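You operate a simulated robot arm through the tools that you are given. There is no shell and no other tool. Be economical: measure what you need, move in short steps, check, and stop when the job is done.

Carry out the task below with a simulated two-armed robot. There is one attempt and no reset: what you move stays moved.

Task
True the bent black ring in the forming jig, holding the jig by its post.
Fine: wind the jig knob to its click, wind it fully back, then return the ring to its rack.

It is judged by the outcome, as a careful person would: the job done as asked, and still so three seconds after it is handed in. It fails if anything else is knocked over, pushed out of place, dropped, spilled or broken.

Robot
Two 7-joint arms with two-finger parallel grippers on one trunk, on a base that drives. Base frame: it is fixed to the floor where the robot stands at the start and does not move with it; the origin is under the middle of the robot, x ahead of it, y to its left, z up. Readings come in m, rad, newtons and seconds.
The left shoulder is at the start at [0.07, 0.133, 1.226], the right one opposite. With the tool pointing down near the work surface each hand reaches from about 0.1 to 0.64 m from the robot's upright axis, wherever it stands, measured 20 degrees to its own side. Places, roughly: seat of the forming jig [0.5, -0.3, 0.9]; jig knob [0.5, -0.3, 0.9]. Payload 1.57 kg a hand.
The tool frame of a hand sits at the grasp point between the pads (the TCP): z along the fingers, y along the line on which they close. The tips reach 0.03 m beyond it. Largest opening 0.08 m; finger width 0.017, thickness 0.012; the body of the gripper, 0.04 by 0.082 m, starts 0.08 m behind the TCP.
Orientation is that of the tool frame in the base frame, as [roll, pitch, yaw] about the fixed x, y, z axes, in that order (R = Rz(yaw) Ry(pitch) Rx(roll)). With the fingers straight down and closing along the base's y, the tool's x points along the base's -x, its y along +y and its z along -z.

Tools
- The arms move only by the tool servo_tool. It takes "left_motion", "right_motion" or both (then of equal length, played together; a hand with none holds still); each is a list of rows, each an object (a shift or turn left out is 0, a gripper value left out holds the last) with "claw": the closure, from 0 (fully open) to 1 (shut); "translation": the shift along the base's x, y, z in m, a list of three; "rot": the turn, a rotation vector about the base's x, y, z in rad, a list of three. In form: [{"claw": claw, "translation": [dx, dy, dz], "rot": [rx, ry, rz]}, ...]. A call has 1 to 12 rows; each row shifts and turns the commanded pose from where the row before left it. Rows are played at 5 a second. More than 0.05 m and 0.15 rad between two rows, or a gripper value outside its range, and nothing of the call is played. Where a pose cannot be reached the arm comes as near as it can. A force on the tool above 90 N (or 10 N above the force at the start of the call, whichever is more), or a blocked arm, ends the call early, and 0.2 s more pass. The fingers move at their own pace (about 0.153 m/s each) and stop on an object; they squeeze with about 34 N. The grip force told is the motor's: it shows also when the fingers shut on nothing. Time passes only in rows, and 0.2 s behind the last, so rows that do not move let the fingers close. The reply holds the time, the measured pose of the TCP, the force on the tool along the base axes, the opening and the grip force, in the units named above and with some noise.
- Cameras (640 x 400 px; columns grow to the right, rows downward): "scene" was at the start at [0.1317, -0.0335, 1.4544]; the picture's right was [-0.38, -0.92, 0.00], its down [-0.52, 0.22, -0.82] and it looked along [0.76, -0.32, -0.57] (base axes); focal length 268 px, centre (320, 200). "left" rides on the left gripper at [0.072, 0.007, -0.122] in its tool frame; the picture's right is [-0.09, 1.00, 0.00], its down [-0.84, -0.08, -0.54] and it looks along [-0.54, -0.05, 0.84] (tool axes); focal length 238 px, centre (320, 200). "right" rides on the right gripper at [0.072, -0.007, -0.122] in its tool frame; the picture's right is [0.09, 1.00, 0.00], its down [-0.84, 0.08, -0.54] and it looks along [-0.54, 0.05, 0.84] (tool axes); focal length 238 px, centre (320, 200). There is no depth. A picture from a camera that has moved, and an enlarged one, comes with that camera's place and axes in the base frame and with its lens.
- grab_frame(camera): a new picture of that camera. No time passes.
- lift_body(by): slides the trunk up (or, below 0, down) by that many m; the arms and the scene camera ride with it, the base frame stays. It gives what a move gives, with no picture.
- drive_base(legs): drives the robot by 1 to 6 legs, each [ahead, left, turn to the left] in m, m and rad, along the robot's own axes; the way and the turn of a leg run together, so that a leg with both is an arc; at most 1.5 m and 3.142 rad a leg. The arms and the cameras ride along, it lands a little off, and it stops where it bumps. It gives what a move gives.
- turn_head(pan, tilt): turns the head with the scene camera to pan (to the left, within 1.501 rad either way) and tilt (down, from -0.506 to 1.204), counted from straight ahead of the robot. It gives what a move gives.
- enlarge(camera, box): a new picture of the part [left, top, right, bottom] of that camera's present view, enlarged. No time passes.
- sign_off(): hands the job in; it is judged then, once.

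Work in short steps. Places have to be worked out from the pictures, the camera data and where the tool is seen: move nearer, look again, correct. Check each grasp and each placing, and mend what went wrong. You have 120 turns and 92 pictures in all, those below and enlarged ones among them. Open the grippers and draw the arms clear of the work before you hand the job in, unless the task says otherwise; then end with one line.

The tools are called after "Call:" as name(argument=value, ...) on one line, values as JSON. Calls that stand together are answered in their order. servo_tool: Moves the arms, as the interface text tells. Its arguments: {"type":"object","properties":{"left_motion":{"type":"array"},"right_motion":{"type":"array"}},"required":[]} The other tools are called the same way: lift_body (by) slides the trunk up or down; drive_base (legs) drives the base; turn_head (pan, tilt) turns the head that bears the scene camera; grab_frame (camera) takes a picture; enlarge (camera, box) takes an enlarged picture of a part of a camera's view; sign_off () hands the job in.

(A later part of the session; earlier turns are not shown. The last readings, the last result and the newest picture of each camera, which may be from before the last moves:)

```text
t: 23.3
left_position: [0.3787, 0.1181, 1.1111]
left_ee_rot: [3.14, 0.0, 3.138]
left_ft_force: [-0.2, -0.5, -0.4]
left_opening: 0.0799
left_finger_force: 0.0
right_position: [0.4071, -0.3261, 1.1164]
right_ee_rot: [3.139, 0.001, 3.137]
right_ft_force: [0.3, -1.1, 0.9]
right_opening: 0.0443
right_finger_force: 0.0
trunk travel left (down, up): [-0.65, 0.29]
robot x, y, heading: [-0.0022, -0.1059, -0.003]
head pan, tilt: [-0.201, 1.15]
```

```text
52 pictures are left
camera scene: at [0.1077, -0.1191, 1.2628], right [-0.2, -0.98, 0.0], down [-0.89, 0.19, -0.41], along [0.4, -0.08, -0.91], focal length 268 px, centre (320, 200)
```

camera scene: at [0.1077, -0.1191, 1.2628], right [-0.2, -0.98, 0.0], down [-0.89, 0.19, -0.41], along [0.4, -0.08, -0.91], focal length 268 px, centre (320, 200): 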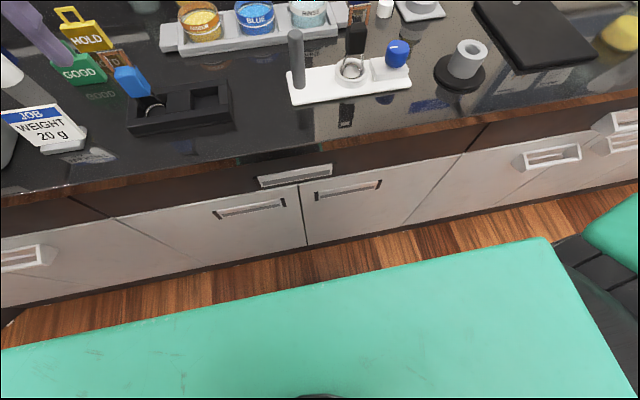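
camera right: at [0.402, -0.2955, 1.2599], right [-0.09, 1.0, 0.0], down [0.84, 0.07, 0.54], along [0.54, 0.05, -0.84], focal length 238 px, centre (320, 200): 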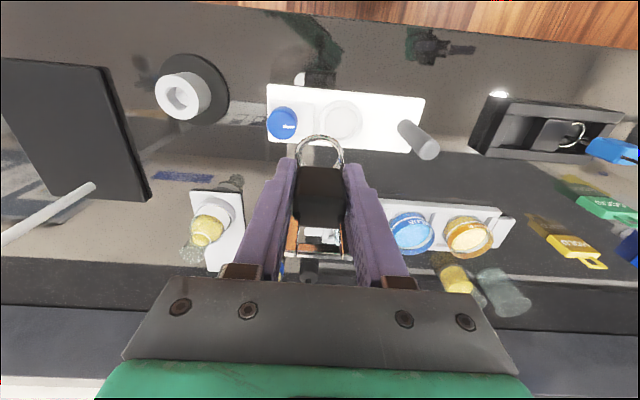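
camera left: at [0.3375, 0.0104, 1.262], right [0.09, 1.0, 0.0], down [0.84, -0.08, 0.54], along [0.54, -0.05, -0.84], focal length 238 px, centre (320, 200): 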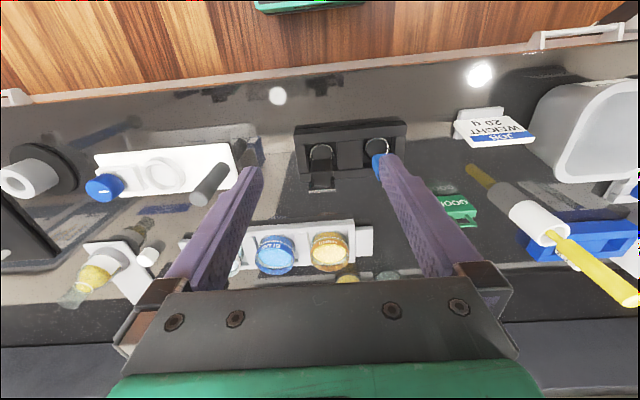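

There's ample floor gap between the base and the cabinets. I'll drive 0.06 m ahead and 0.14 m right so the post and knob sit symmetrically; inward reach is better closer in.

Call:
drive_base(legs=[[0.06, -0.14, 0]])

Call:
turn_head(pan=0.0, tilt=0.85)

Call:
grab_frame(camera="scene")

Call:
grab_frame(camera="left")

```text
t: 24.7
left_position: [0.4387, -0.0192, 1.1108]
left_ee_rot: [-3.14, 0.001, 3.137]
left_ft_force: [0.3, -0.2, -1.0]
left_opening: 0.0798
left_finger_force: 0.0
right_position: [0.4657, -0.4639, 1.1188]
right_ee_rot: [3.14, 0.002, 3.137]
right_ft_force: [-0.1, 0.4, 0.2]
right_opening: 0.0439
right_finger_force: 0.0
trunk travel left (down, up): [-0.65, 0.29]
robot x, y, heading: [0.0583, -0.248, -0.002]
head pan, tilt: [-0.201, 1.15]
```

```text
t: 25.5
left_position: [0.4398, -0.0206, 1.1109]
left_ee_rot: [-3.141, -0.001, 3.137]
left_ft_force: [1.6, 0.5, -0.3]
left_opening: 0.0799
left_finger_force: 0.0
right_position: [0.4655, -0.4659, 1.1165]
right_ee_rot: [3.138, 0.003, 3.136]
right_ft_force: [1.0, -0.4, 0.8]
right_opening: 0.044
right_finger_force: 0.0
trunk travel left (down, up): [-0.65, 0.29]
robot x, y, heading: [0.0572, -0.2489, -0.007]
head pan, tilt: [0.0, 0.85]
```

```text
51 pictures are left
camera scene: at [0.1871, -0.2474, 1.2835], right [0.0, -1.0, 0.0], down [-0.75, 0.0, -0.66], along [0.66, 0.0, -0.75], focal length 268 px, centre (320, 200)
```

scene: 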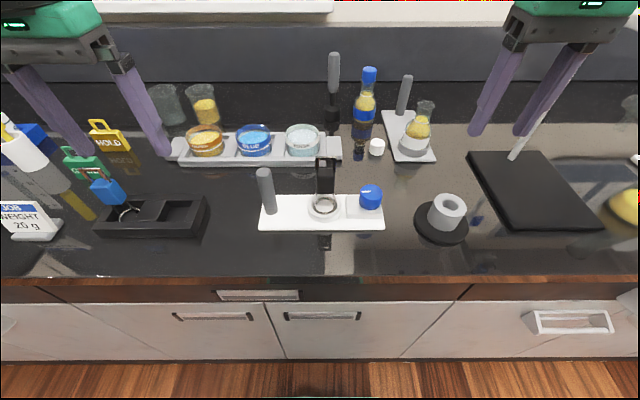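

```text
50 pictures are left
camera left: at [0.3666, -0.0145, 1.2323], right [0.1, 1.0, 0.0], down [0.84, -0.08, 0.54], along [0.54, -0.05, -0.84], focal length 238 px, centre (320, 200)
```

left: 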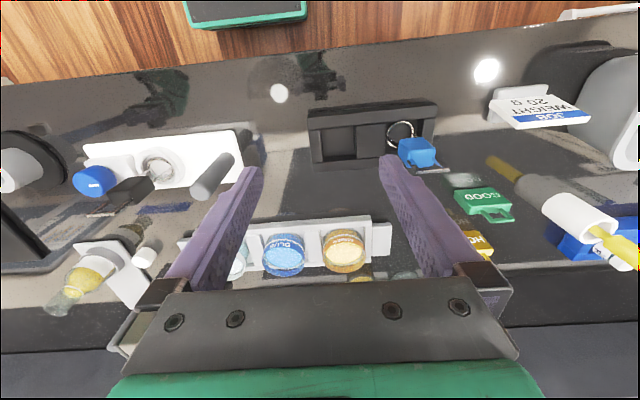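

Now bring the left hand above the post (0.486, -0.161) and the right hand above the knob (0.491, -0.336), still high.

Call:
servo_tool(left_motion=[{"translation": [0.012, -0.035, 0]}, {"translation": [0.012, -0.035, 0]}, {"translation": [0.011, -0.035, 0]}, {"translation": [0.011, -0.035, 0]}, {}], right_motion=[{"translation": [0.006, 0.032, 0]}, {"translation": [0.006, 0.032, 0]}, {"translation": [0.006, 0.032, 0]}, {"translation": [0.006, 0.034, 0]}, {"claw": 0.3}])

Call:
grab_frame(camera="scene")

```text
t: 26.7
left_position: [0.4846, -0.1598, 1.1125]
left_ee_rot: [-3.139, 0.002, 3.137]
left_ft_force: [-0.2, 0.8, 1.0]
left_opening: 0.0802
left_finger_force: 0.0
right_position: [0.4813, -0.3474, 1.1152]
right_ee_rot: [3.138, 0.006, 3.134]
right_ft_force: [-1.0, 1.3, 0.5]
right_opening: 0.0558
right_finger_force: 0.1
right hand out of reach, approached as far as the arm can: row 4
trunk travel left (down, up): [-0.65, 0.29]
robot x, y, heading: [0.0595, -0.2491, -0.002]
head pan, tilt: [0.0, 0.85]
```

```text
49 pictures are left
camera scene: at [0.1849, -0.246, 1.2839], right [0.0, -1.0, 0.0], down [-0.75, 0.0, -0.66], along [0.66, 0.0, -0.75], focal length 268 px, centre (320, 200)
```

scene: 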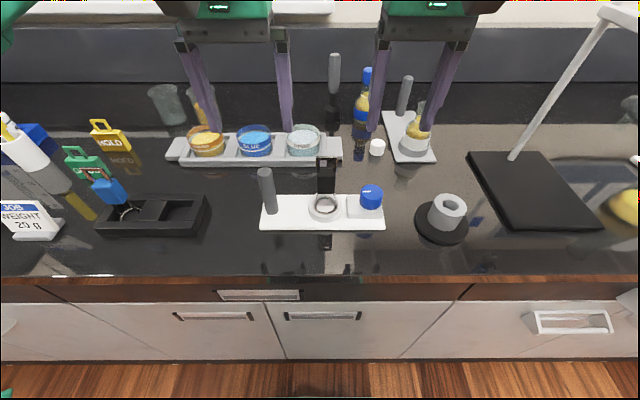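

The left hand is over the post, while the right falls about 12 mm short. I'll shift the base 0.03 m left, as the left arm seems to have more inward margin.

Call:
drive_base(legs=[[0.0, 0.03, 0]])

Call:
servo_tool(left_motion=[{"translation": [0.0, -0.015, 0]}, {"translation": [0.0, -0.015, 0]}, {}], right_motion=[{"translation": [0.005, -0.01, 0]}, {"translation": [0.005, -0.01, 0]}, {}])

```text
t: 27.5
left_position: [0.485, -0.1367, 1.1117]
left_ee_rot: [3.135, 0.001, 3.137]
left_ft_force: [0.7, -0.7, 0.7]
left_opening: 0.08
left_finger_force: 0.1
right_position: [0.4841, -0.3239, 1.1128]
right_ee_rot: [3.133, 0.003, 3.133]
right_ft_force: [0.5, -0.1, -0.2]
right_opening: 0.0561
right_finger_force: 0.1
trunk travel left (down, up): [-0.65, 0.29]
robot x, y, heading: [0.0599, -0.2146, -0.01]
head pan, tilt: [0.0, 0.85]
```

```text
t: 28.3
left_position: [0.4854, -0.1624, 1.1115]
left_ee_rot: [-3.141, 0.0, 3.136]
left_ft_force: [0.8, 0.1, -0.1]
left_opening: 0.0802
left_finger_force: 0.1
right_position: [0.4934, -0.3383, 1.1139]
right_ee_rot: [3.137, 0.004, 3.132]
right_ft_force: [-0.1, 0.6, 0.2]
right_opening: 0.0562
right_finger_force: 0.0
trunk travel left (down, up): [-0.65, 0.29]
robot x, y, heading: [0.0556, -0.2175, -0.006]
head pan, tilt: [0.0, 0.85]
```

Both are in place. I'll lower the left hand onto the post to z≈0.975 and check before closing.

Call:
servo_tool(left_motion=[{"translation": [0.0, 0, -0.03]}, {"translation": [0.0, 0, -0.035]}, {"translation": [0, 0, -0.035]}, {"translation": [0, 0, -0.036]}, {}])

Call:
grab_frame(camera="left")

Call:
grab_frame(camera="scene")

```text
t: 29.5
left_position: [0.4854, -0.1628, 0.9756]
left_ee_rot: [-3.141, 0.0, 3.135]
left_ft_force: [-0.4, -0.7, 0.7]
left_opening: 0.0797
left_finger_force: 0.0
right_position: [0.494, -0.3406, 1.1148]
right_ee_rot: [3.136, 0.004, 3.133]
right_ft_force: [0.8, 0.1, 0.1]
right_opening: 0.0564
right_finger_force: 0.1
trunk travel left (down, up): [-0.65, 0.29]
robot x, y, heading: [0.0599, -0.2191, -0.0]
head pan, tilt: [0.0, 0.85]
```

```text
48 pictures are left
camera left: at [0.4119, -0.1557, 1.0967], right [0.1, 1.0, 0.0], down [0.84, -0.08, 0.54], along [0.54, -0.05, -0.84], focal length 238 px, centre (320, 200)
```

left: 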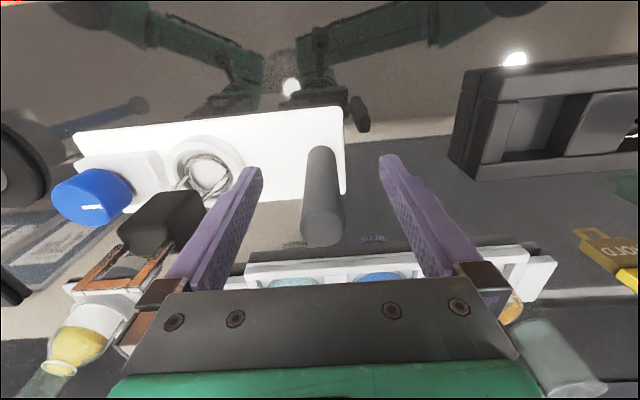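

```text
47 pictures are left
camera scene: at [0.1868, -0.2177, 1.2837], right [-0.01, -1.0, 0.0], down [-0.75, 0.0, -0.66], along [0.66, 0.0, -0.75], focal length 268 px, centre (320, 200)
```

scene: 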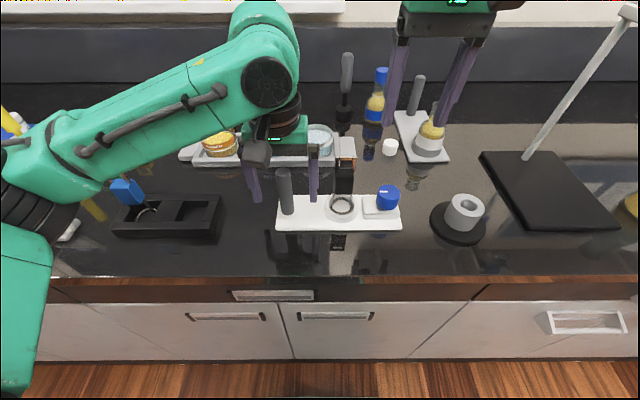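

The post is centred between the left fingers. Close on it.

Call:
servo_tool(left_motion=[{"claw": 0.5}, {"claw": 0.65}, {"claw": 0.8}, {}])

Call:
enlarge(camera="scene", box=[220, 130, 430, 260])

```text
t: 30.5
left_position: [0.4848, -0.1622, 0.975]
left_ee_rot: [3.141, 0.001, 3.136]
left_ft_force: [-0.5, 0.9, 0.5]
left_opening: 0.0231
left_finger_force: 33.7
right_position: [0.4941, -0.3395, 1.1134]
right_ee_rot: [3.137, 0.002, 3.133]
right_ft_force: [-0.8, -0.4, -0.2]
right_opening: 0.0559
right_finger_force: 0.0
trunk travel left (down, up): [-0.65, 0.29]
robot x, y, heading: [0.0547, -0.219, -0.008]
head pan, tilt: [0.0, 0.85]
```

```text
3.05 times, centred on (325, 195) of scene
camera zoom: at [0.1871, -0.2171, 1.2836], right [-0.01, -1.0, 0.0], down [-0.75, 0.0, -0.66], along [0.66, 0.0, -0.75], focal length 818 px, centre (305, 215)
```

zoom: 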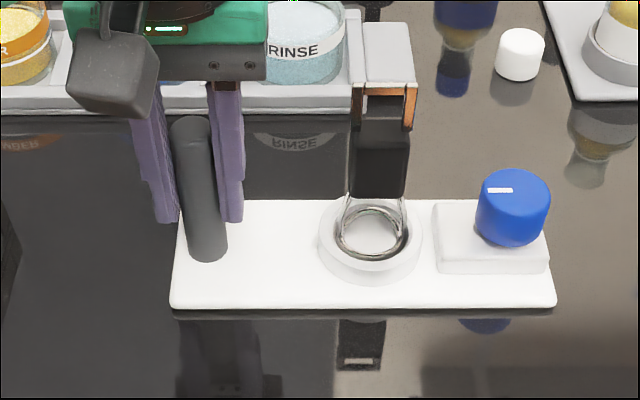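

Post held at 23 mm. Next lower the right hand to just above the knob and verify alignment.

Call:
servo_tool(right_motion=[{"translation": [-0.002, 0.004, -0.035]}, {"translation": [0.0, 0, -0.035]}, {"translation": [0, 0, -0.035]}, {"translation": [0, 0, -0.018]}, {}])

Call:
enlarge(camera="right", box=[220, 60, 440, 260])

Call:
enlarge(camera="scene", box=[300, 130, 430, 240])

```text
t: 31.7
left_position: [0.4851, -0.1617, 0.9763]
left_ee_rot: [3.139, 0.0, 3.136]
left_ft_force: [-0.9, 1.8, 2.4]
left_opening: 0.0231
left_finger_force: 34.2
right_position: [0.4918, -0.3356, 0.9907]
right_ee_rot: [3.137, 0.004, 3.131]
right_ft_force: [-0.2, 0.5, 0.3]
right_opening: 0.0556
right_finger_force: 0.0
trunk travel left (down, up): [-0.65, 0.29]
robot x, y, heading: [0.055, -0.2149, -0.007]
head pan, tilt: [0.0, 0.85]
```

```text
2.00 times, centred on (330, 160) of right
camera zoom: at [0.4198, -0.3427, 1.1127], right [-0.08, 1.0, 0.0], down [0.84, 0.07, 0.55], along [0.54, 0.05, -0.84], focal length 477 px, centre (300, 280)
```

zoom: 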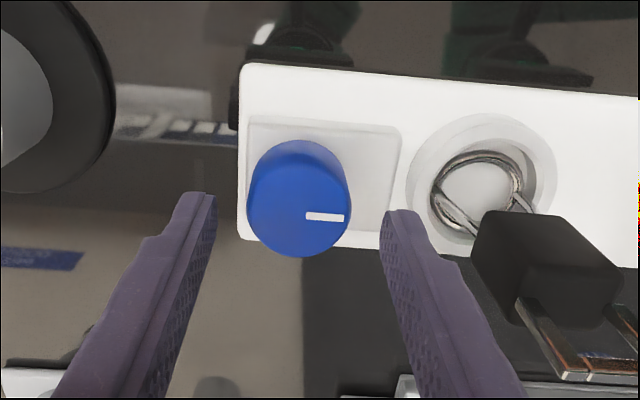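

```text
3.64 times, centred on (365, 185) of scene
camera zoom: at [0.1871, -0.2172, 1.2836], right [-0.01, -1.0, 0.0], down [-0.75, 0.0, -0.66], along [0.66, 0.0, -0.75], focal length 976 px, centre (156, 254)
```

zoom: 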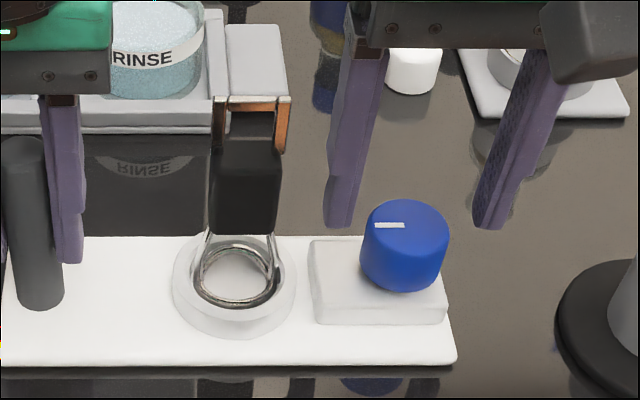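

Alignment is within 2–4 mm. I nudge +2 mm in y and descend to z≈0.964 around the knob.

Call:
servo_tool(right_motion=[{"translation": [0, 0.002, -0.01]}, {"translation": [0.0, 0, -0.017]}, {}])

Call:
enlarge(camera="scene", box=[300, 130, 430, 240])

```text
t: 32.5
left_position: [0.4841, -0.1617, 0.9759]
left_ee_rot: [3.142, 0.0, 3.136]
left_ft_force: [-0.4, 1.9, 1.5]
left_opening: 0.0231
left_finger_force: 34.3
right_position: [0.4919, -0.3328, 0.9629]
right_ee_rot: [3.137, 0.004, 3.133]
right_ft_force: [-0.2, -0.8, 0.6]
right_opening: 0.056
right_finger_force: 0.0
trunk travel left (down, up): [-0.65, 0.29]
robot x, y, heading: [0.0602, -0.2186, -0.01]
head pan, tilt: [0.0, 0.85]
```

```text
3.64 times, centred on (365, 185) of scene
camera zoom: at [0.187, -0.2171, 1.2836], right [-0.01, -1.0, 0.0], down [-0.75, 0.0, -0.66], along [0.66, 0.0, -0.75], focal length 976 px, centre (156, 254)
```

zoom: 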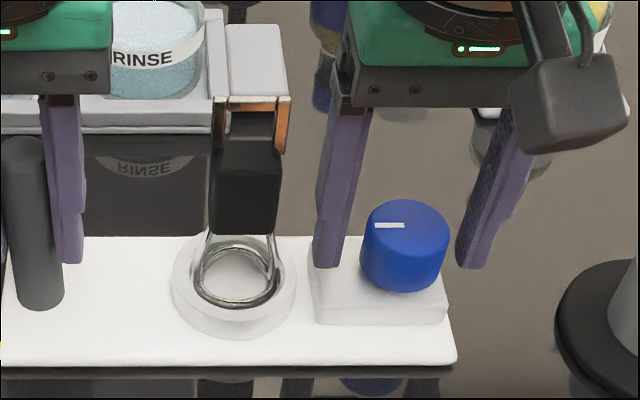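

Fingers straddle the knob well. Close on it.

Call:
servo_tool(right_motion=[{"claw": 0.4}, {"claw": 0.5}, {"claw": 0.62}, {}])

Call:
enlarge(camera="scene", box=[300, 130, 430, 240])

```text
t: 33.5
left_position: [0.4837, -0.1633, 0.9753]
left_ee_rot: [3.139, -0.001, 3.138]
left_ft_force: [0.6, 9.7, 3.9]
left_opening: 0.023
left_finger_force: 33.9
right_position: [0.49, -0.3333, 0.963]
right_ee_rot: [3.138, 0.003, 3.132]
right_ft_force: [0.3, -9.5, -1.1]
right_opening: 0.0387
right_finger_force: 4.3
trunk travel left (down, up): [-0.65, 0.29]
robot x, y, heading: [0.0591, -0.2197, -0.005]
head pan, tilt: [0.0, 0.85]
```

```text
3.64 times, centred on (365, 185) of scene
camera zoom: at [0.1868, -0.2173, 1.2837], right [-0.01, -1.0, 0.0], down [-0.75, 0.0, -0.66], along [0.66, 0.0, -0.75], focal length 976 px, centre (156, 254)
```

zoom: 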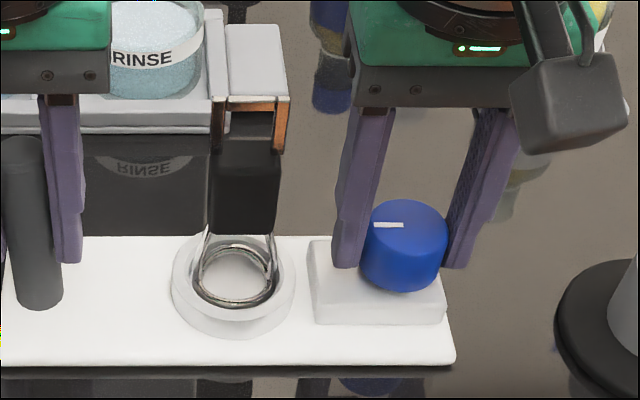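

The -y finger touches first and pushes about 9 N. I'll shift the hand -2 mm in y and finish closing.

Call:
servo_tool(right_motion=[{"translation": [0, -0.002, 0]}, {"claw": 0.75}, {}])

```text
t: 34.3
left_position: [0.4843, -0.1626, 0.9756]
left_ee_rot: [3.141, -0.001, 3.134]
left_ft_force: [0.4, 8.8, 3.5]
left_opening: 0.0231
left_finger_force: 33.6
right_position: [0.4901, -0.3341, 0.9626]
right_ee_rot: [3.136, 0.004, 3.133]
right_ft_force: [-1.9, -6.9, -2.7]
right_opening: 0.0361
right_finger_force: 33.9
trunk travel left (down, up): [-0.65, 0.29]
robot x, y, heading: [0.0566, -0.2177, -0.004]
head pan, tilt: [0.0, 0.85]
```

Gripped at 36 mm. I'll relieve the side force and try turning clockwise (-z) by about 0.4 rad in small steps.

Call:
servo_tool(right_motion=[{"translation": [0, -0.001, 0]}, {"rot": [0, 0, -0.1]}, {"rot": [0, 0, -0.1]}, {"rot": [0, 0, -0.1]}, {"rot": [0, 0, -0.1]}, {}])

Call:
enlarge(camera="scene", box=[300, 130, 430, 240])

```text
t: 35.7
left_position: [0.4843, -0.1637, 0.976]
left_ee_rot: [-3.14, 0.0, 3.136]
left_ft_force: [1.3, -10.4, 3.6]
left_opening: 0.0232
left_finger_force: 34.2
right_position: [0.491, -0.337, 0.965]
right_ee_rot: [3.135, 0.003, 2.731]
right_ft_force: [0.0, 10.4, 0.1]
right_opening: 0.0362
right_finger_force: 34.3
trunk travel left (down, up): [-0.65, 0.29]
robot x, y, heading: [0.0583, -0.2211, -0.01]
head pan, tilt: [0.0, 0.85]
```

```text
3.64 times, centred on (365, 185) of scene
camera zoom: at [0.1873, -0.2174, 1.2836], right [-0.01, -1.0, 0.0], down [-0.75, 0.0, -0.66], along [0.66, 0.0, -0.75], focal length 976 px, centre (156, 254)
```

zoom: 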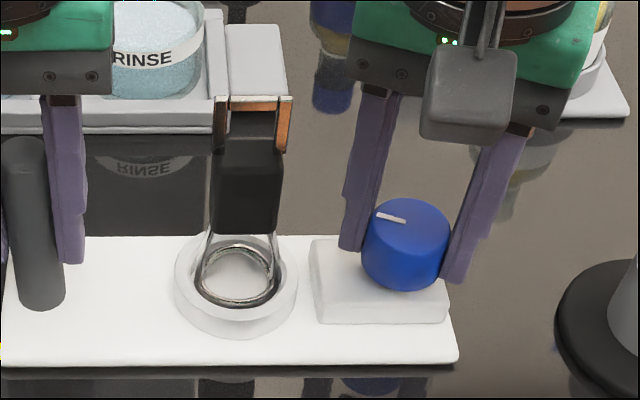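

The knob follows clockwise freely. Continue about 1 rad more, watching the readings.

Call:
servo_tool(right_motion=[{"translation": [0, 0.001, 0], "rot": [0, 0, -0.12]}, {"rot": [0, 0, -0.12]}, {"rot": [0, 0, -0.12]}, {"rot": [0, 0, -0.12]}, {"rot": [0, 0, -0.12]}, {"rot": [0, 0, -0.12]}, {"rot": [0, 0, -0.12]}, {"rot": [0, 0, -0.12]}, {}])

Call:
enlarge(camera="scene", box=[300, 130, 430, 240])

```text
t: 37.7
left_position: [0.4838, -0.1629, 0.9746]
left_ee_rot: [3.141, -0.001, 3.135]
left_ft_force: [0.8, -13.2, 2.2]
left_opening: 0.0234
left_finger_force: 33.9
right_position: [0.4917, -0.3344, 0.9637]
right_ee_rot: [3.138, 0.003, 1.771]
right_ft_force: [0.6, 12.1, 1.0]
right_opening: 0.0364
right_finger_force: 33.7
trunk travel left (down, up): [-0.65, 0.29]
robot x, y, heading: [0.0609, -0.2161, -0.004]
head pan, tilt: [0.0, 0.85]
```

```text
3.64 times, centred on (365, 185) of scene
camera zoom: at [0.1871, -0.2176, 1.2836], right [-0.01, -1.0, 0.0], down [-0.75, 0.0, -0.66], along [0.66, 0.0, -0.75], focal length 976 px, centre (156, 254)
```

zoom: 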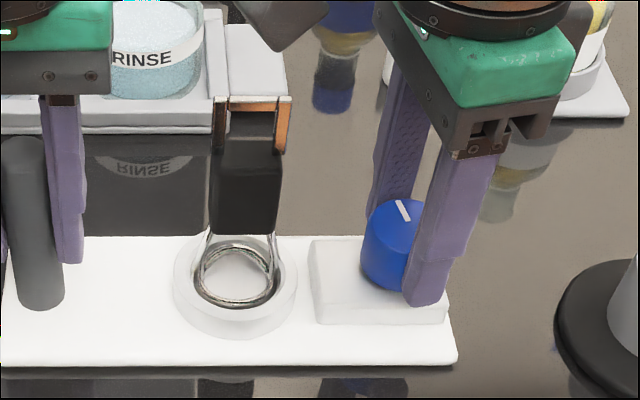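

Mark and hand have turned about 80° together. The hand's camera clears the ring's handle. Continue, easing the side force.

Call:
servo_tool(right_motion=[{"translation": [0, 0.0015, 0], "rot": [0, 0, -0.12]}, {"rot": [0, 0, -0.12]}, {"rot": [0, 0, -0.12]}, {"rot": [0, 0, -0.12]}, {"rot": [0, 0, -0.12]}, {}])

Call:
enlarge(camera="scene", box=[300, 130, 430, 240])

```text
t: 39.1
left_position: [0.4857, -0.1638, 0.9761]
left_ee_rot: [3.141, -0.001, 3.138]
left_ft_force: [0.3, 1.6, 3.8]
left_opening: 0.0233
left_finger_force: 34.4
right_position: [0.4917, -0.3343, 0.9636]
right_ee_rot: [3.14, 0.004, 1.172]
right_ft_force: [-0.2, -0.7, -0.9]
right_opening: 0.0362
right_finger_force: 34.4
trunk travel left (down, up): [-0.65, 0.29]
robot x, y, heading: [0.0603, -0.2155, -0.002]
head pan, tilt: [0.0, 0.85]
```

```text
3.64 times, centred on (365, 185) of scene
camera zoom: at [0.1871, -0.2173, 1.2836], right [0.0, -1.0, 0.0], down [-0.75, 0.0, -0.66], along [0.66, 0.0, -0.75], focal length 976 px, centre (156, 254)
```

zoom: 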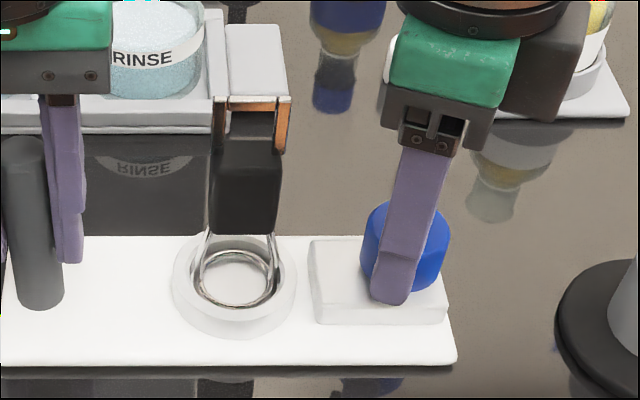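

The ring already looks more even, so the jig is working. Continue to look for the click or stop.

Call:
servo_tool(right_motion=[{"rot": [0, 0, -0.12]}, {"rot": [0, 0, -0.12]}, {"rot": [0, 0, -0.12]}, {}])

Call:
enlarge(camera="scene", box=[300, 130, 430, 240])

```text
t: 40.1
left_position: [0.4843, -0.1619, 0.9759]
left_ee_rot: [3.141, -0.001, 3.134]
left_ft_force: [-0.1, 1.3, 2.7]
left_opening: 0.0229
left_finger_force: 34.3
right_position: [0.5016, -0.424, 0.9815]
right_ee_rot: [-3.14, 0.001, 0.817]
right_ft_force: [0.0, 0.2, -0.8]
right_opening: 0.0199
right_finger_force: 0.0
right hand out of reach, approached as far as the arm can: row 1, 2, 3
trunk travel left (down, up): [-0.65, 0.29]
robot x, y, heading: [0.0616, -0.2175, -0.003]
head pan, tilt: [0.0, 0.85]
```

```text
3.64 times, centred on (365, 185) of scene
camera zoom: at [0.1868, -0.2167, 1.2836], right [-0.01, -1.0, 0.0], down [-0.75, 0.0, -0.66], along [0.66, 0.0, -0.75], focal length 976 px, centre (156, 254)
```

zoom: 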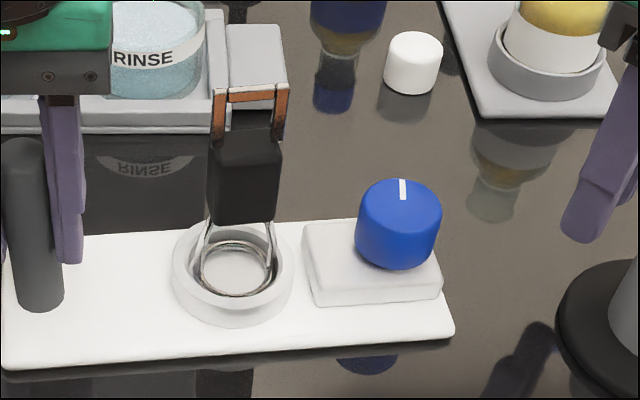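

The right arm ran into a reach limit, slid off the knob, and turned the jig slightly. I'll look at the whole scene before moving.

Call:
grab_frame(camera="scene")

Call:
grab_frame(camera="right")

```text
37 pictures are left
camera scene: at [0.1868, -0.2167, 1.2836], right [-0.01, -1.0, 0.0], down [-0.75, 0.0, -0.66], along [0.66, 0.0, -0.75], focal length 268 px, centre (320, 200)
```

scene: 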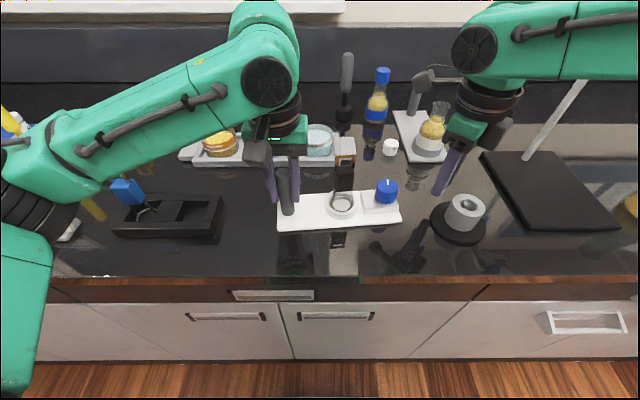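

```text
36 pictures are left
camera right: at [0.5477, -0.3685, 1.1047], right [0.79, -0.61, 0.0], down [-0.52, -0.66, 0.54], along [-0.33, -0.43, -0.84], focal length 238 px, centre (320, 200)
```

right: 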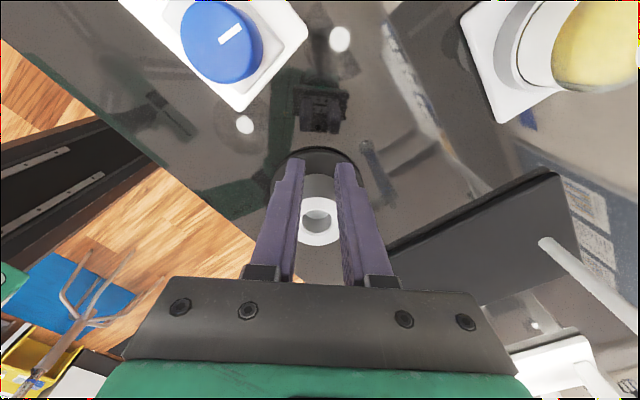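

The neighbouring stand and flask are untouched. The mark is at about 90° clockwise and the jig yawed about 4°. I'll raise the right hand and unwind its wrist for a fresh grasp.

Call:
servo_tool(right_motion=[{"translation": [0, 0, 0.03], "claw": 0.75}, {"translation": [0, 0, 0.04]}, {"translation": [0, -0.01, 0.04]}, {"translation": [-0.02, -0.01, 0.0], "rot": [0, 0, 0.13]}, {"translation": [-0.02, -0.01, 0.0], "rot": [0, 0, 0.14]}, {"rot": [0, 0, 0.14]}, {"rot": [0, 0, 0.14]}, {"rot": [0, 0, 0.14]}, {"rot": [0, 0, 0.14]}, {"rot": [0, 0, 0.14]}, {"rot": [0, 0, 0.14]}, {"rot": [0, 0, 0.14]}])

Call:
servo_tool(right_motion=[{"rot": [0, 0, 0.14], "claw": 0.3}, {"rot": [0, 0, 0.14]}, {"rot": [0, 0, 0.14]}, {"rot": [0, 0, 0.14]}, {"rot": [0, 0, 0.14]}, {"rot": [0, 0, 0.14]}, {"rot": [0, 0, 0.14]}, {"rot": [0, 0, 0.07]}, {}])

Call:
enlarge(camera="scene", box=[260, 130, 430, 240])

```text
t: 42.7
left_position: [0.4852, -0.1623, 0.9769]
left_ee_rot: [3.141, 0.002, 3.138]
left_ft_force: [-1.0, 2.9, 1.8]
left_opening: 0.0231
left_finger_force: 34.5
right_position: [0.462, -0.4546, 1.0912]
right_ee_rot: [3.137, 0.005, 2.066]
right_ft_force: [0.2, -0.2, -0.7]
right_opening: 0.02
right_finger_force: 0.0
trunk travel left (down, up): [-0.65, 0.29]
robot x, y, heading: [0.0605, -0.2175, -0.009]
head pan, tilt: [0.0, 0.85]
```

```text
t: 44.7
left_position: [0.4846, -0.1616, 0.9762]
left_ee_rot: [3.141, 0.0, 3.137]
left_ft_force: [0.2, 1.4, 3.9]
left_opening: 0.0231
left_finger_force: 34.2
right_position: [0.463, -0.454, 1.0927]
right_ee_rot: [3.135, 0.003, 3.115]
right_ft_force: [-0.2, -0.5, 0.2]
right_opening: 0.0559
right_finger_force: 0.0
trunk travel left (down, up): [-0.65, 0.29]
robot x, y, heading: [0.0595, -0.2144, -0.006]
head pan, tilt: [0.0, 0.85]
```

```text
3.64 times, centred on (345, 185) of scene
camera zoom: at [0.1868, -0.2171, 1.2836], right [-0.01, -1.0, 0.0], down [-0.75, 0.0, -0.66], along [0.66, 0.0, -0.75], focal length 976 px, centre (229, 254)
```

zoom: 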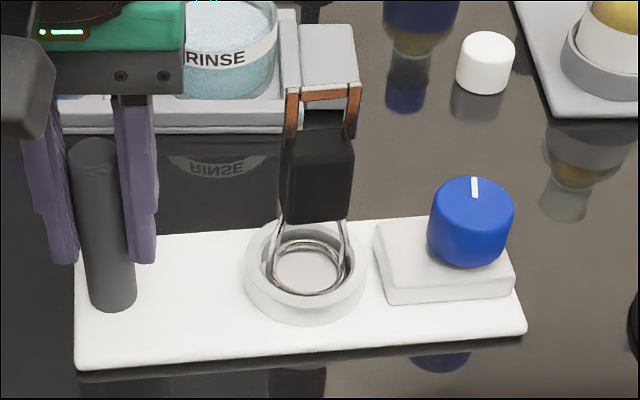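

The jig is yawed about +0.07 rad about the post. I'll try to square it by turning the left hand -0.075 rad on the post, then check.

Call:
servo_tool(left_motion=[{"rot": [0, 0, -0.04]}, {"rot": [0, 0, -0.035]}, {}])

Call:
enlarge(camera="scene", box=[260, 130, 430, 240])

```text
t: 45.5
left_position: [0.4843, -0.1613, 0.975]
left_ee_rot: [3.141, 0.0, 3.059]
left_ft_force: [-0.8, 2.1, 3.0]
left_opening: 0.0227
left_finger_force: 34.1
right_position: [0.4623, -0.4538, 1.0927]
right_ee_rot: [3.137, 0.003, 3.112]
right_ft_force: [0.0, -0.7, -0.1]
right_opening: 0.056
right_finger_force: 0.1
trunk travel left (down, up): [-0.65, 0.29]
robot x, y, heading: [0.0584, -0.2161, -0.007]
head pan, tilt: [0.0, 0.85]
```

```text
3.64 times, centred on (345, 185) of scene
camera zoom: at [0.1867, -0.2169, 1.2837], right [-0.01, -1.0, 0.0], down [-0.75, 0.0, -0.66], along [0.66, 0.0, -0.75], focal length 976 px, centre (229, 254)
```

zoom: 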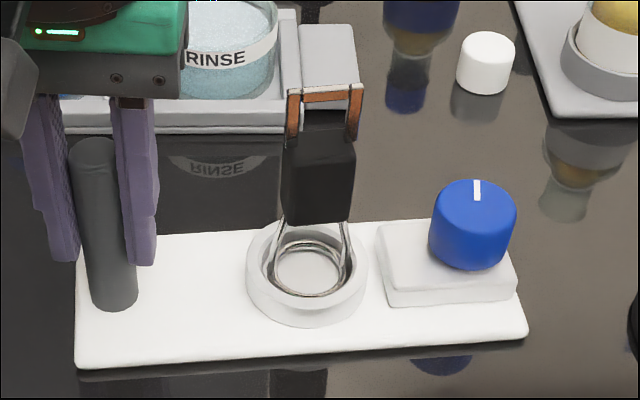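

It mostly slipped on the post. I'll go over the knob at (0.503, -0.334) with the right hand and see whether it's reachable.

Call:
servo_tool(right_motion=[{"translation": [0.01, 0.03, 0]}, {"translation": [0.01, 0.03, 0]}, {"translation": [0.01, 0.03, 0]}, {"translation": [0.01, 0.03, 0]}, {}])

Call:
enlarge(camera="right", box=[220, 40, 440, 240])

```text
t: 46.7
left_position: [0.4839, -0.1629, 0.9749]
left_ee_rot: [3.142, 0.0, 3.061]
left_ft_force: [0.3, -0.8, 0.9]
left_opening: 0.0228
left_finger_force: 34.5
right_position: [0.5032, -0.3333, 1.0915]
right_ee_rot: [3.136, 0.005, 3.11]
right_ft_force: [-0.5, 0.1, -0.7]
right_opening: 0.0558
right_finger_force: 0.2
trunk travel left (down, up): [-0.65, 0.29]
robot x, y, heading: [0.0606, -0.2188, 0.0]
head pan, tilt: [0.0, 0.85]
```

```text
2.00 times, centred on (330, 140) of right
camera zoom: at [0.4312, -0.3396, 1.2146], right [-0.06, 1.0, 0.01], down [0.84, 0.05, 0.55], along [0.55, 0.04, -0.84], focal length 477 px, centre (300, 320)
```

zoom: 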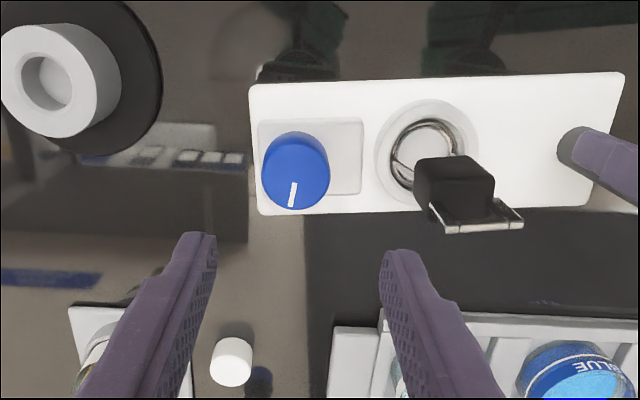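

Reachable, with the knob at about (0.506, -0.334). Descend to z≈0.963.

Call:
servo_tool(right_motion=[{"translation": [0.001, -0.001, -0.04]}, {"translation": [0.001, 0, -0.04]}, {"translation": [0, 0, -0.03]}, {"translation": [0, 0, -0.018]}, {}])

Call:
enlarge(camera="scene", box=[300, 120, 430, 230])

```text
t: 47.9
left_position: [0.4849, -0.1619, 0.9767]
left_ee_rot: [-3.14, 0.002, 3.062]
left_ft_force: [-0.8, 0.9, 1.3]
left_opening: 0.0227
left_finger_force: 33.6
right_position: [0.5054, -0.3351, 0.9647]
right_ee_rot: [3.136, 0.004, 3.112]
right_ft_force: [0.2, -0.2, 0.3]
right_opening: 0.0556
right_finger_force: 0.1
trunk travel left (down, up): [-0.65, 0.29]
robot x, y, heading: [0.0595, -0.2179, -0.006]
head pan, tilt: [0.0, 0.85]
```

```text
3.64 times, centred on (365, 175) of scene
camera zoom: at [0.1867, -0.2171, 1.2837], right [-0.01, -1.0, 0.0], down [-0.75, 0.0, -0.66], along [0.66, 0.0, -0.75], focal length 976 px, centre (156, 291)
```

zoom: 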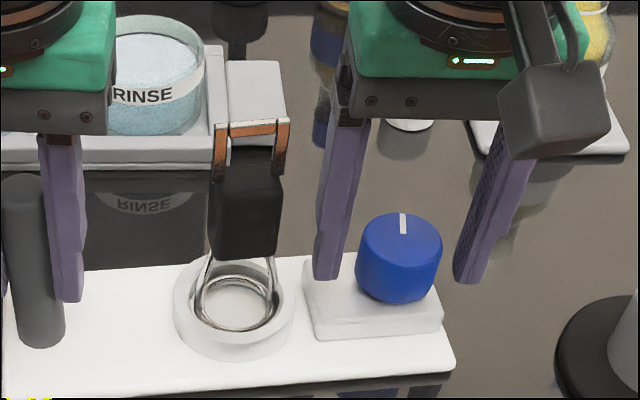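

Well centred. Close on the knob, then ease it 12 mm toward the robot to square the jig about the held post.

Call:
servo_tool(right_motion=[{"claw": 0.45}, {"claw": 0.6}, {"claw": 0.75}, {}, {"translation": [-0.004, 0, 0], "rot": [0, 0, -0.023]}, {"translation": [-0.004, 0, 0], "rot": [0, 0, -0.023]}, {"translation": [-0.004, 0, 0], "rot": [0, 0, -0.023]}, {}])

Call:
enlarge(camera="scene", box=[260, 130, 430, 240])

```text
t: 49.7
left_position: [0.485, -0.162, 0.9755]
left_ee_rot: [3.141, 0.0, 3.06]
left_ft_force: [-1.1, 5.2, 6.2]
left_opening: 0.0228
left_finger_force: 34.6
right_position: [0.4941, -0.3358, 0.9643]
right_ee_rot: [3.136, 0.005, 3.042]
right_ft_force: [3.8, -5.4, -2.2]
right_opening: 0.0364
right_finger_force: 34.5
trunk travel left (down, up): [-0.65, 0.29]
robot x, y, heading: [0.0607, -0.2166, -0.01]
head pan, tilt: [0.0, 0.85]
```

```text
3.64 times, centred on (345, 185) of scene
camera zoom: at [0.1873, -0.2174, 1.2836], right [-0.01, -1.0, 0.0], down [-0.75, 0.0, -0.66], along [0.66, 0.0, -0.75], focal length 976 px, centre (229, 254)
```

zoom: 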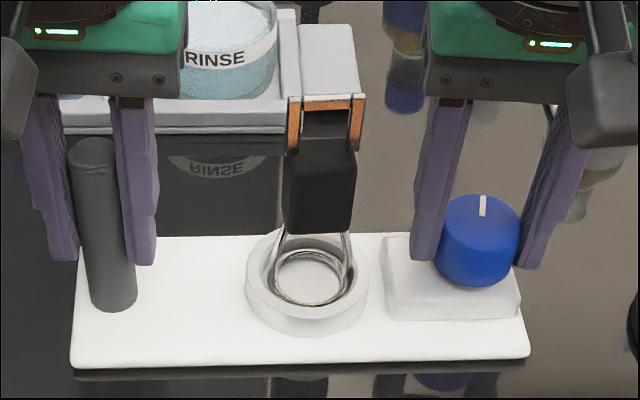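

The jig is square again. Continue winding clockwise by about 0.84 rad.

Call:
servo_tool(right_motion=[{"translation": [-0.001, -0.0005, 0], "rot": [0, 0, -0.12]}, {"rot": [0, 0, -0.12]}, {"rot": [0, 0, -0.12]}, {"rot": [0, 0, -0.12]}, {"rot": [0, 0, -0.12]}, {"rot": [0, 0, -0.12]}, {"rot": [0, 0, -0.12]}, {}])

Call:
enlarge(camera="scene", box=[300, 130, 430, 240])

```text
t: 51.5
left_position: [0.4846, -0.1632, 0.9755]
left_ee_rot: [-3.141, 0.001, 3.062]
left_ft_force: [0.9, 1.3, 2.7]
left_opening: 0.0229
left_finger_force: 34.3
right_position: [0.4908, -0.3352, 0.9647]
right_ee_rot: [3.137, 0.005, 2.2]
right_ft_force: [-0.5, -0.7, 1.1]
right_opening: 0.0367
right_finger_force: 34.0
trunk travel left (down, up): [-0.65, 0.29]
robot x, y, heading: [0.0612, -0.2176, -0.005]
head pan, tilt: [0.0, 0.85]
```

```text
3.64 times, centred on (365, 185) of scene
camera zoom: at [0.187, -0.2175, 1.2836], right [-0.01, -1.0, 0.0], down [-0.75, 0.0, -0.66], along [0.66, 0.0, -0.75], focal length 976 px, centre (156, 254)
```

zoom: 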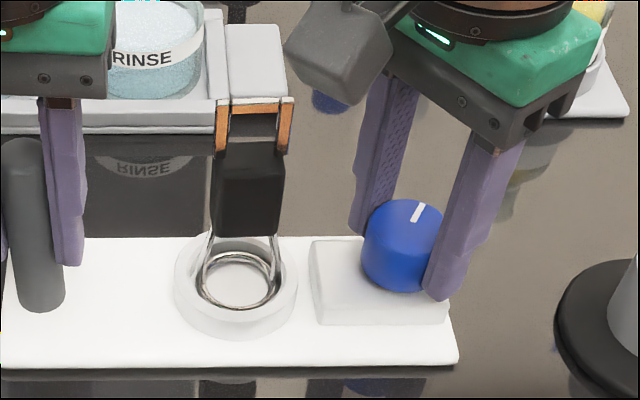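

The mark moved only about 20–25° while the hand turned 48°, so there may be a stop near 120°. I'll turn a bit more and see whether it advances.

Call:
servo_tool(right_motion=[{"rot": [0, 0, -0.12]}, {"rot": [0, 0, -0.12]}, {"rot": [0, 0, -0.12]}, {}])

Call:
enlarge(camera="scene", box=[330, 160, 430, 230])

```text
t: 52.5
left_position: [0.4851, -0.1623, 0.9746]
left_ee_rot: [3.139, 0.003, 3.061]
left_ft_force: [3.6, 2.6, 1.9]
left_opening: 0.0232
left_finger_force: 34.1
right_position: [0.4915, -0.3372, 0.9641]
right_ee_rot: [3.137, 0.002, 1.841]
right_ft_force: [-3.4, -4.1, 1.0]
right_opening: 0.0366
right_finger_force: 33.6
trunk travel left (down, up): [-0.65, 0.29]
robot x, y, heading: [0.0606, -0.2171, -0.005]
head pan, tilt: [0.0, 0.85]
```

```text
5.71 times, centred on (380, 195) of scene
camera zoom: at [0.1866, -0.2175, 1.2837], right [-0.01, -1.0, 0.0], down [-0.75, 0.0, -0.66], along [0.66, 0.0, -0.75], focal length 1534 px, centre (-23, 229)
```

zoom: 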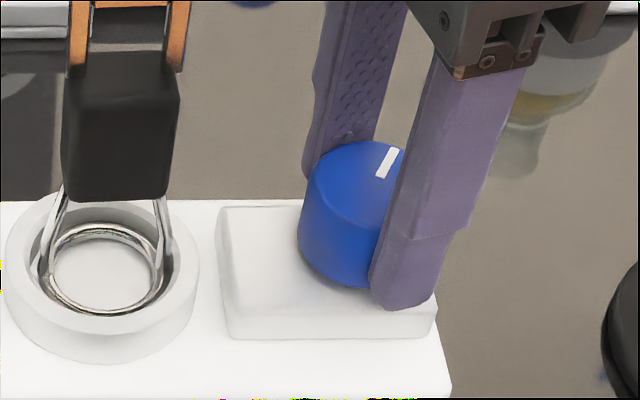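

The mark stays put while the hand slips, so the knob is at a stop about 120° from its start. I'll look at the ring closely.

Call:
enlarge(camera="scene", box=[320, 180, 370, 220])

Call:
enlarge(camera="left", box=[50, 110, 270, 260])

```text
10.00 times, centred on (345, 200) of scene
camera zoom: at [0.1866, -0.2175, 1.2837], right [-0.01, -1.0, 0.0], down [-0.75, 0.0, -0.66], along [0.66, 0.0, -0.75], focal length 2684 px, centre (70, 200)
```

zoom: 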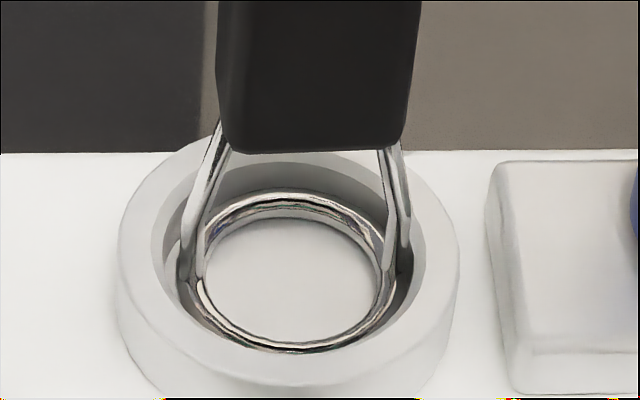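

```text
2.67 times, centred on (160, 185) of left
camera zoom: at [0.4128, -0.1502, 1.0969], right [0.17, 0.99, 0.0], down [0.83, -0.14, 0.54], along [0.53, -0.09, -0.84], focal length 636 px, centre (747, 240)
```

zoom: 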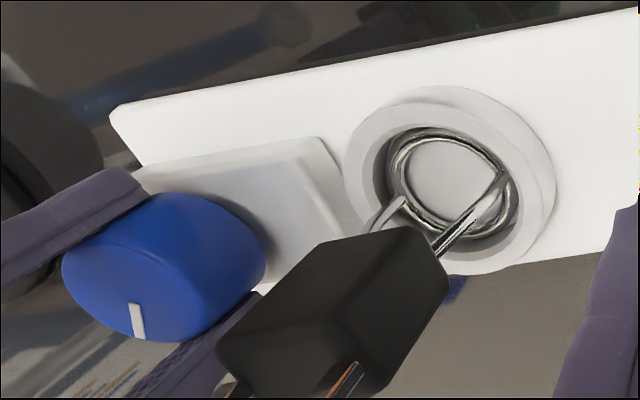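

The two ring wires now lie even and coaxial, where earlier they were skewed. It's at the click stop. I'll open slightly, turn the hand to yaw ≈1.3 without the knob, and regrip for winding back counter-clockwise.

Call:
servo_tool(right_motion=[{"claw": 0.4}, {"translation": [0.0, 0.001, 0]}, {"rot": [0, 0, -0.13]}, {"rot": [0, 0, -0.13]}, {"rot": [0, 0, -0.13]}, {"rot": [0, 0, -0.13]}, {"claw": 0.6}, {"claw": 0.75}, {}])

Call:
enlarge(camera="scene", box=[300, 130, 430, 240])

```text
t: 54.5
left_position: [0.4861, -0.1632, 0.9754]
left_ee_rot: [-3.141, 0.001, 3.061]
left_ft_force: [-0.5, 3.0, 0.9]
left_opening: 0.0231
left_finger_force: 33.9
right_position: [0.4922, -0.3347, 0.965]
right_ee_rot: [3.137, 0.004, 1.321]
right_ft_force: [0.9, -1.8, 1.5]
right_opening: 0.0367
right_finger_force: 34.4
trunk travel left (down, up): [-0.65, 0.29]
robot x, y, heading: [0.0575, -0.2219, -0.005]
head pan, tilt: [0.0, 0.85]
```

```text
3.64 times, centred on (365, 185) of scene
camera zoom: at [0.187, -0.2173, 1.2836], right [-0.01, -1.0, 0.0], down [-0.75, 0.0, -0.66], along [0.66, 0.0, -0.75], focal length 976 px, centre (156, 254)
```

zoom: 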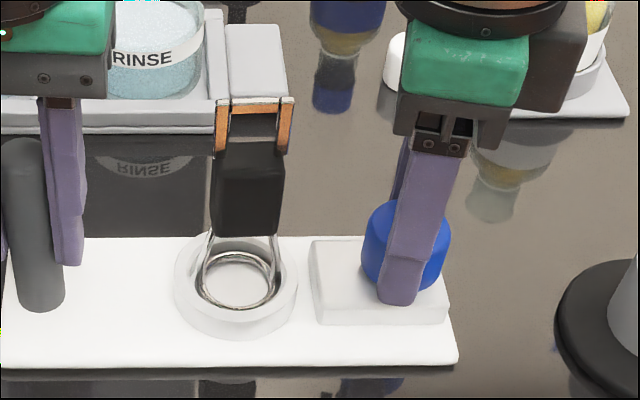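

Regripped at yaw 1.32 with low forces. Now wind counter-clockwise about 1.3 rad.

Call:
servo_tool(right_motion=[{"rot": [0, 0, 0.12]}, {"rot": [0, 0, 0.12]}, {"rot": [0, 0, 0.12]}, {"rot": [0, 0, 0.12]}, {"rot": [0, 0, 0.12]}, {"rot": [0, 0, 0.12]}, {"rot": [0, 0, 0.12]}, {"rot": [0, 0, 0.12]}, {"rot": [0, 0, 0.12]}, {"rot": [0, 0, 0.12]}, {"rot": [0, 0, 0.1]}, {}])

Call:
enlarge(camera="scene", box=[300, 130, 430, 240])

```text
t: 57.1
left_position: [0.4833, -0.1627, 0.9752]
left_ee_rot: [-3.141, 0.001, 3.062]
left_ft_force: [0.7, 2.2, 2.3]
left_opening: 0.0231
left_finger_force: 33.9
right_position: [0.4925, -0.3349, 0.9651]
right_ee_rot: [3.136, 0.005, 2.624]
right_ft_force: [-1.2, -3.1, -0.6]
right_opening: 0.0368
right_finger_force: 33.8
trunk travel left (down, up): [-0.65, 0.29]
robot x, y, heading: [0.059, -0.2163, -0.002]
head pan, tilt: [0.0, 0.85]
```

```text
3.64 times, centred on (365, 185) of scene
camera zoom: at [0.1867, -0.2174, 1.2837], right [-0.01, -1.0, 0.0], down [-0.75, 0.0, -0.66], along [0.66, 0.0, -0.75], focal length 976 px, centre (156, 254)
```

zoom: 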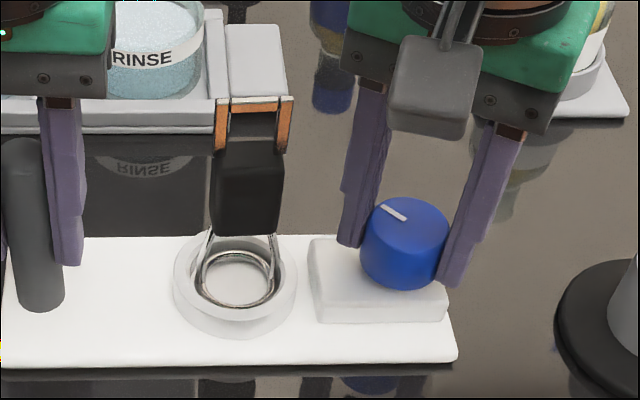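

The mark is almost home and the ring stays true. Continue counter-clockwise until it stops.

Call:
servo_tool(right_motion=[{"rot": [0, 0, 0.12]}, {"rot": [0, 0, 0.12]}, {"rot": [0, 0, 0.12]}, {"rot": [0, 0, 0.12]}, {"rot": [0, 0, 0.12]}, {}])

Call:
enlarge(camera="scene", box=[300, 130, 430, 240])

```text
t: 58.5
left_position: [0.4849, -0.1625, 0.9753]
left_ee_rot: [3.138, 0.001, 3.06]
left_ft_force: [-1.7, 14.2, 5.0]
left_opening: 0.0232
left_finger_force: 34.2
right_position: [0.4908, -0.3358, 0.9634]
right_ee_rot: [3.138, 0.002, -3.059]
right_ft_force: [0.5, -14.7, -0.1]
right_opening: 0.0367
right_finger_force: 33.8
trunk travel left (down, up): [-0.65, 0.29]
robot x, y, heading: [0.059, -0.2178, -0.003]
head pan, tilt: [0.0, 0.85]
```

```text
3.64 times, centred on (365, 185) of scene
camera zoom: at [0.1865, -0.2176, 1.2837], right [-0.01, -1.0, 0.0], down [-0.75, 0.0, -0.66], along [0.66, 0.0, -0.75], focal length 976 px, centre (156, 254)
```

zoom: 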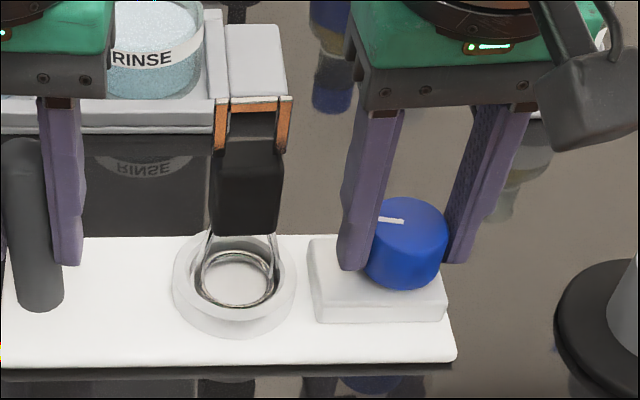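

Nearly home. I'll turn slightly further to be sure it's against the back stop, easing the side force.

Call:
servo_tool(right_motion=[{"translation": [0, -0.0015, 0], "rot": [0, 0, 0.1]}, {"rot": [0, 0, 0.1]}, {"rot": [0, 0, 0.1]}, {}])

Call:
enlarge(camera="scene", box=[300, 130, 430, 240])

```text
t: 59.5
left_position: [0.4849, -0.1618, 0.9756]
left_ee_rot: [3.14, 0.0, 3.06]
left_ft_force: [-0.7, 13.3, 1.6]
left_opening: 0.0234
left_finger_force: 34.0
right_position: [0.4899, -0.3369, 0.9644]
right_ee_rot: [3.137, 0.005, -2.76]
right_ft_force: [-1.7, -12.4, 0.0]
right_opening: 0.0366
right_finger_force: 33.8
trunk travel left (down, up): [-0.65, 0.29]
robot x, y, heading: [0.0584, -0.2169, -0.007]
head pan, tilt: [0.0, 0.85]
```

```text
3.64 times, centred on (365, 185) of scene
camera zoom: at [0.1862, -0.2171, 1.2837], right [-0.01, -1.0, 0.0], down [-0.75, 0.0, -0.66], along [0.66, 0.0, -0.75], focal length 976 px, centre (156, 254)
```

zoom: 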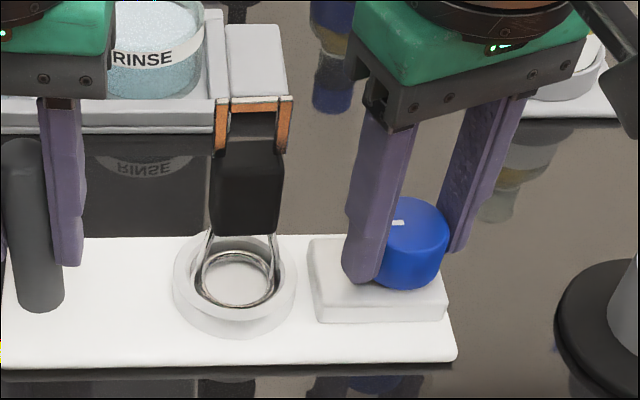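

The mark no longer moves: it's at the back stop. Release the knob, rise, unwind the wrist, and check.

Call:
servo_tool(right_motion=[{"claw": 0.45}, {"claw": 0.35}, {"translation": [0, 0, 0.03]}, {"translation": [0, 0, 0.04]}, {"translation": [0, 0, 0.04]}, {"translation": [0, 0, 0.03]}, {"translation": [-0.01, -0.02, 0], "rot": [0, 0, -0.13]}, {"translation": [-0.01, -0.02, 0], "rot": [0, 0, -0.13]}, {"translation": [0, -0.02, 0], "rot": [0, 0, -0.12]}, {}])

Call:
enlarge(camera="scene", box=[260, 130, 430, 240])

```text
t: 61.7
left_position: [0.4847, -0.1617, 0.975]
left_ee_rot: [-3.141, 0.0, 3.062]
left_ft_force: [-0.3, 1.4, 1.3]
left_opening: 0.0229
left_finger_force: 34.3
right_position: [0.4704, -0.3949, 1.1046]
right_ee_rot: [3.136, 0.003, 3.142]
right_ft_force: [0.9, -0.5, -0.7]
right_opening: 0.052
right_finger_force: 0.1
trunk travel left (down, up): [-0.65, 0.29]
robot x, y, heading: [0.0597, -0.219, -0.007]
head pan, tilt: [0.0, 0.85]
```

```text
3.64 times, centred on (345, 185) of scene
camera zoom: at [0.1871, -0.2173, 1.2836], right [-0.01, -1.0, 0.0], down [-0.75, 0.0, -0.66], along [0.66, 0.0, -0.75], focal length 976 px, centre (229, 254)
```

zoom: 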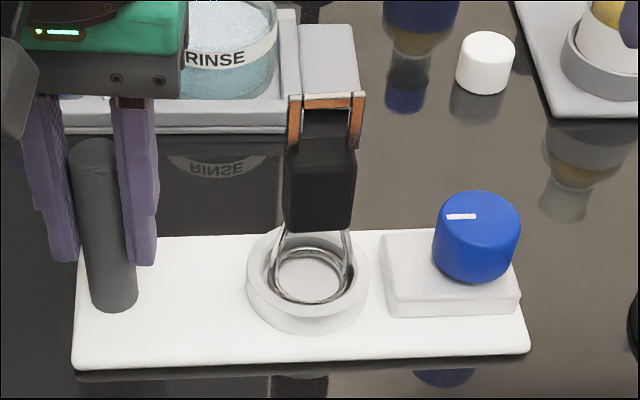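

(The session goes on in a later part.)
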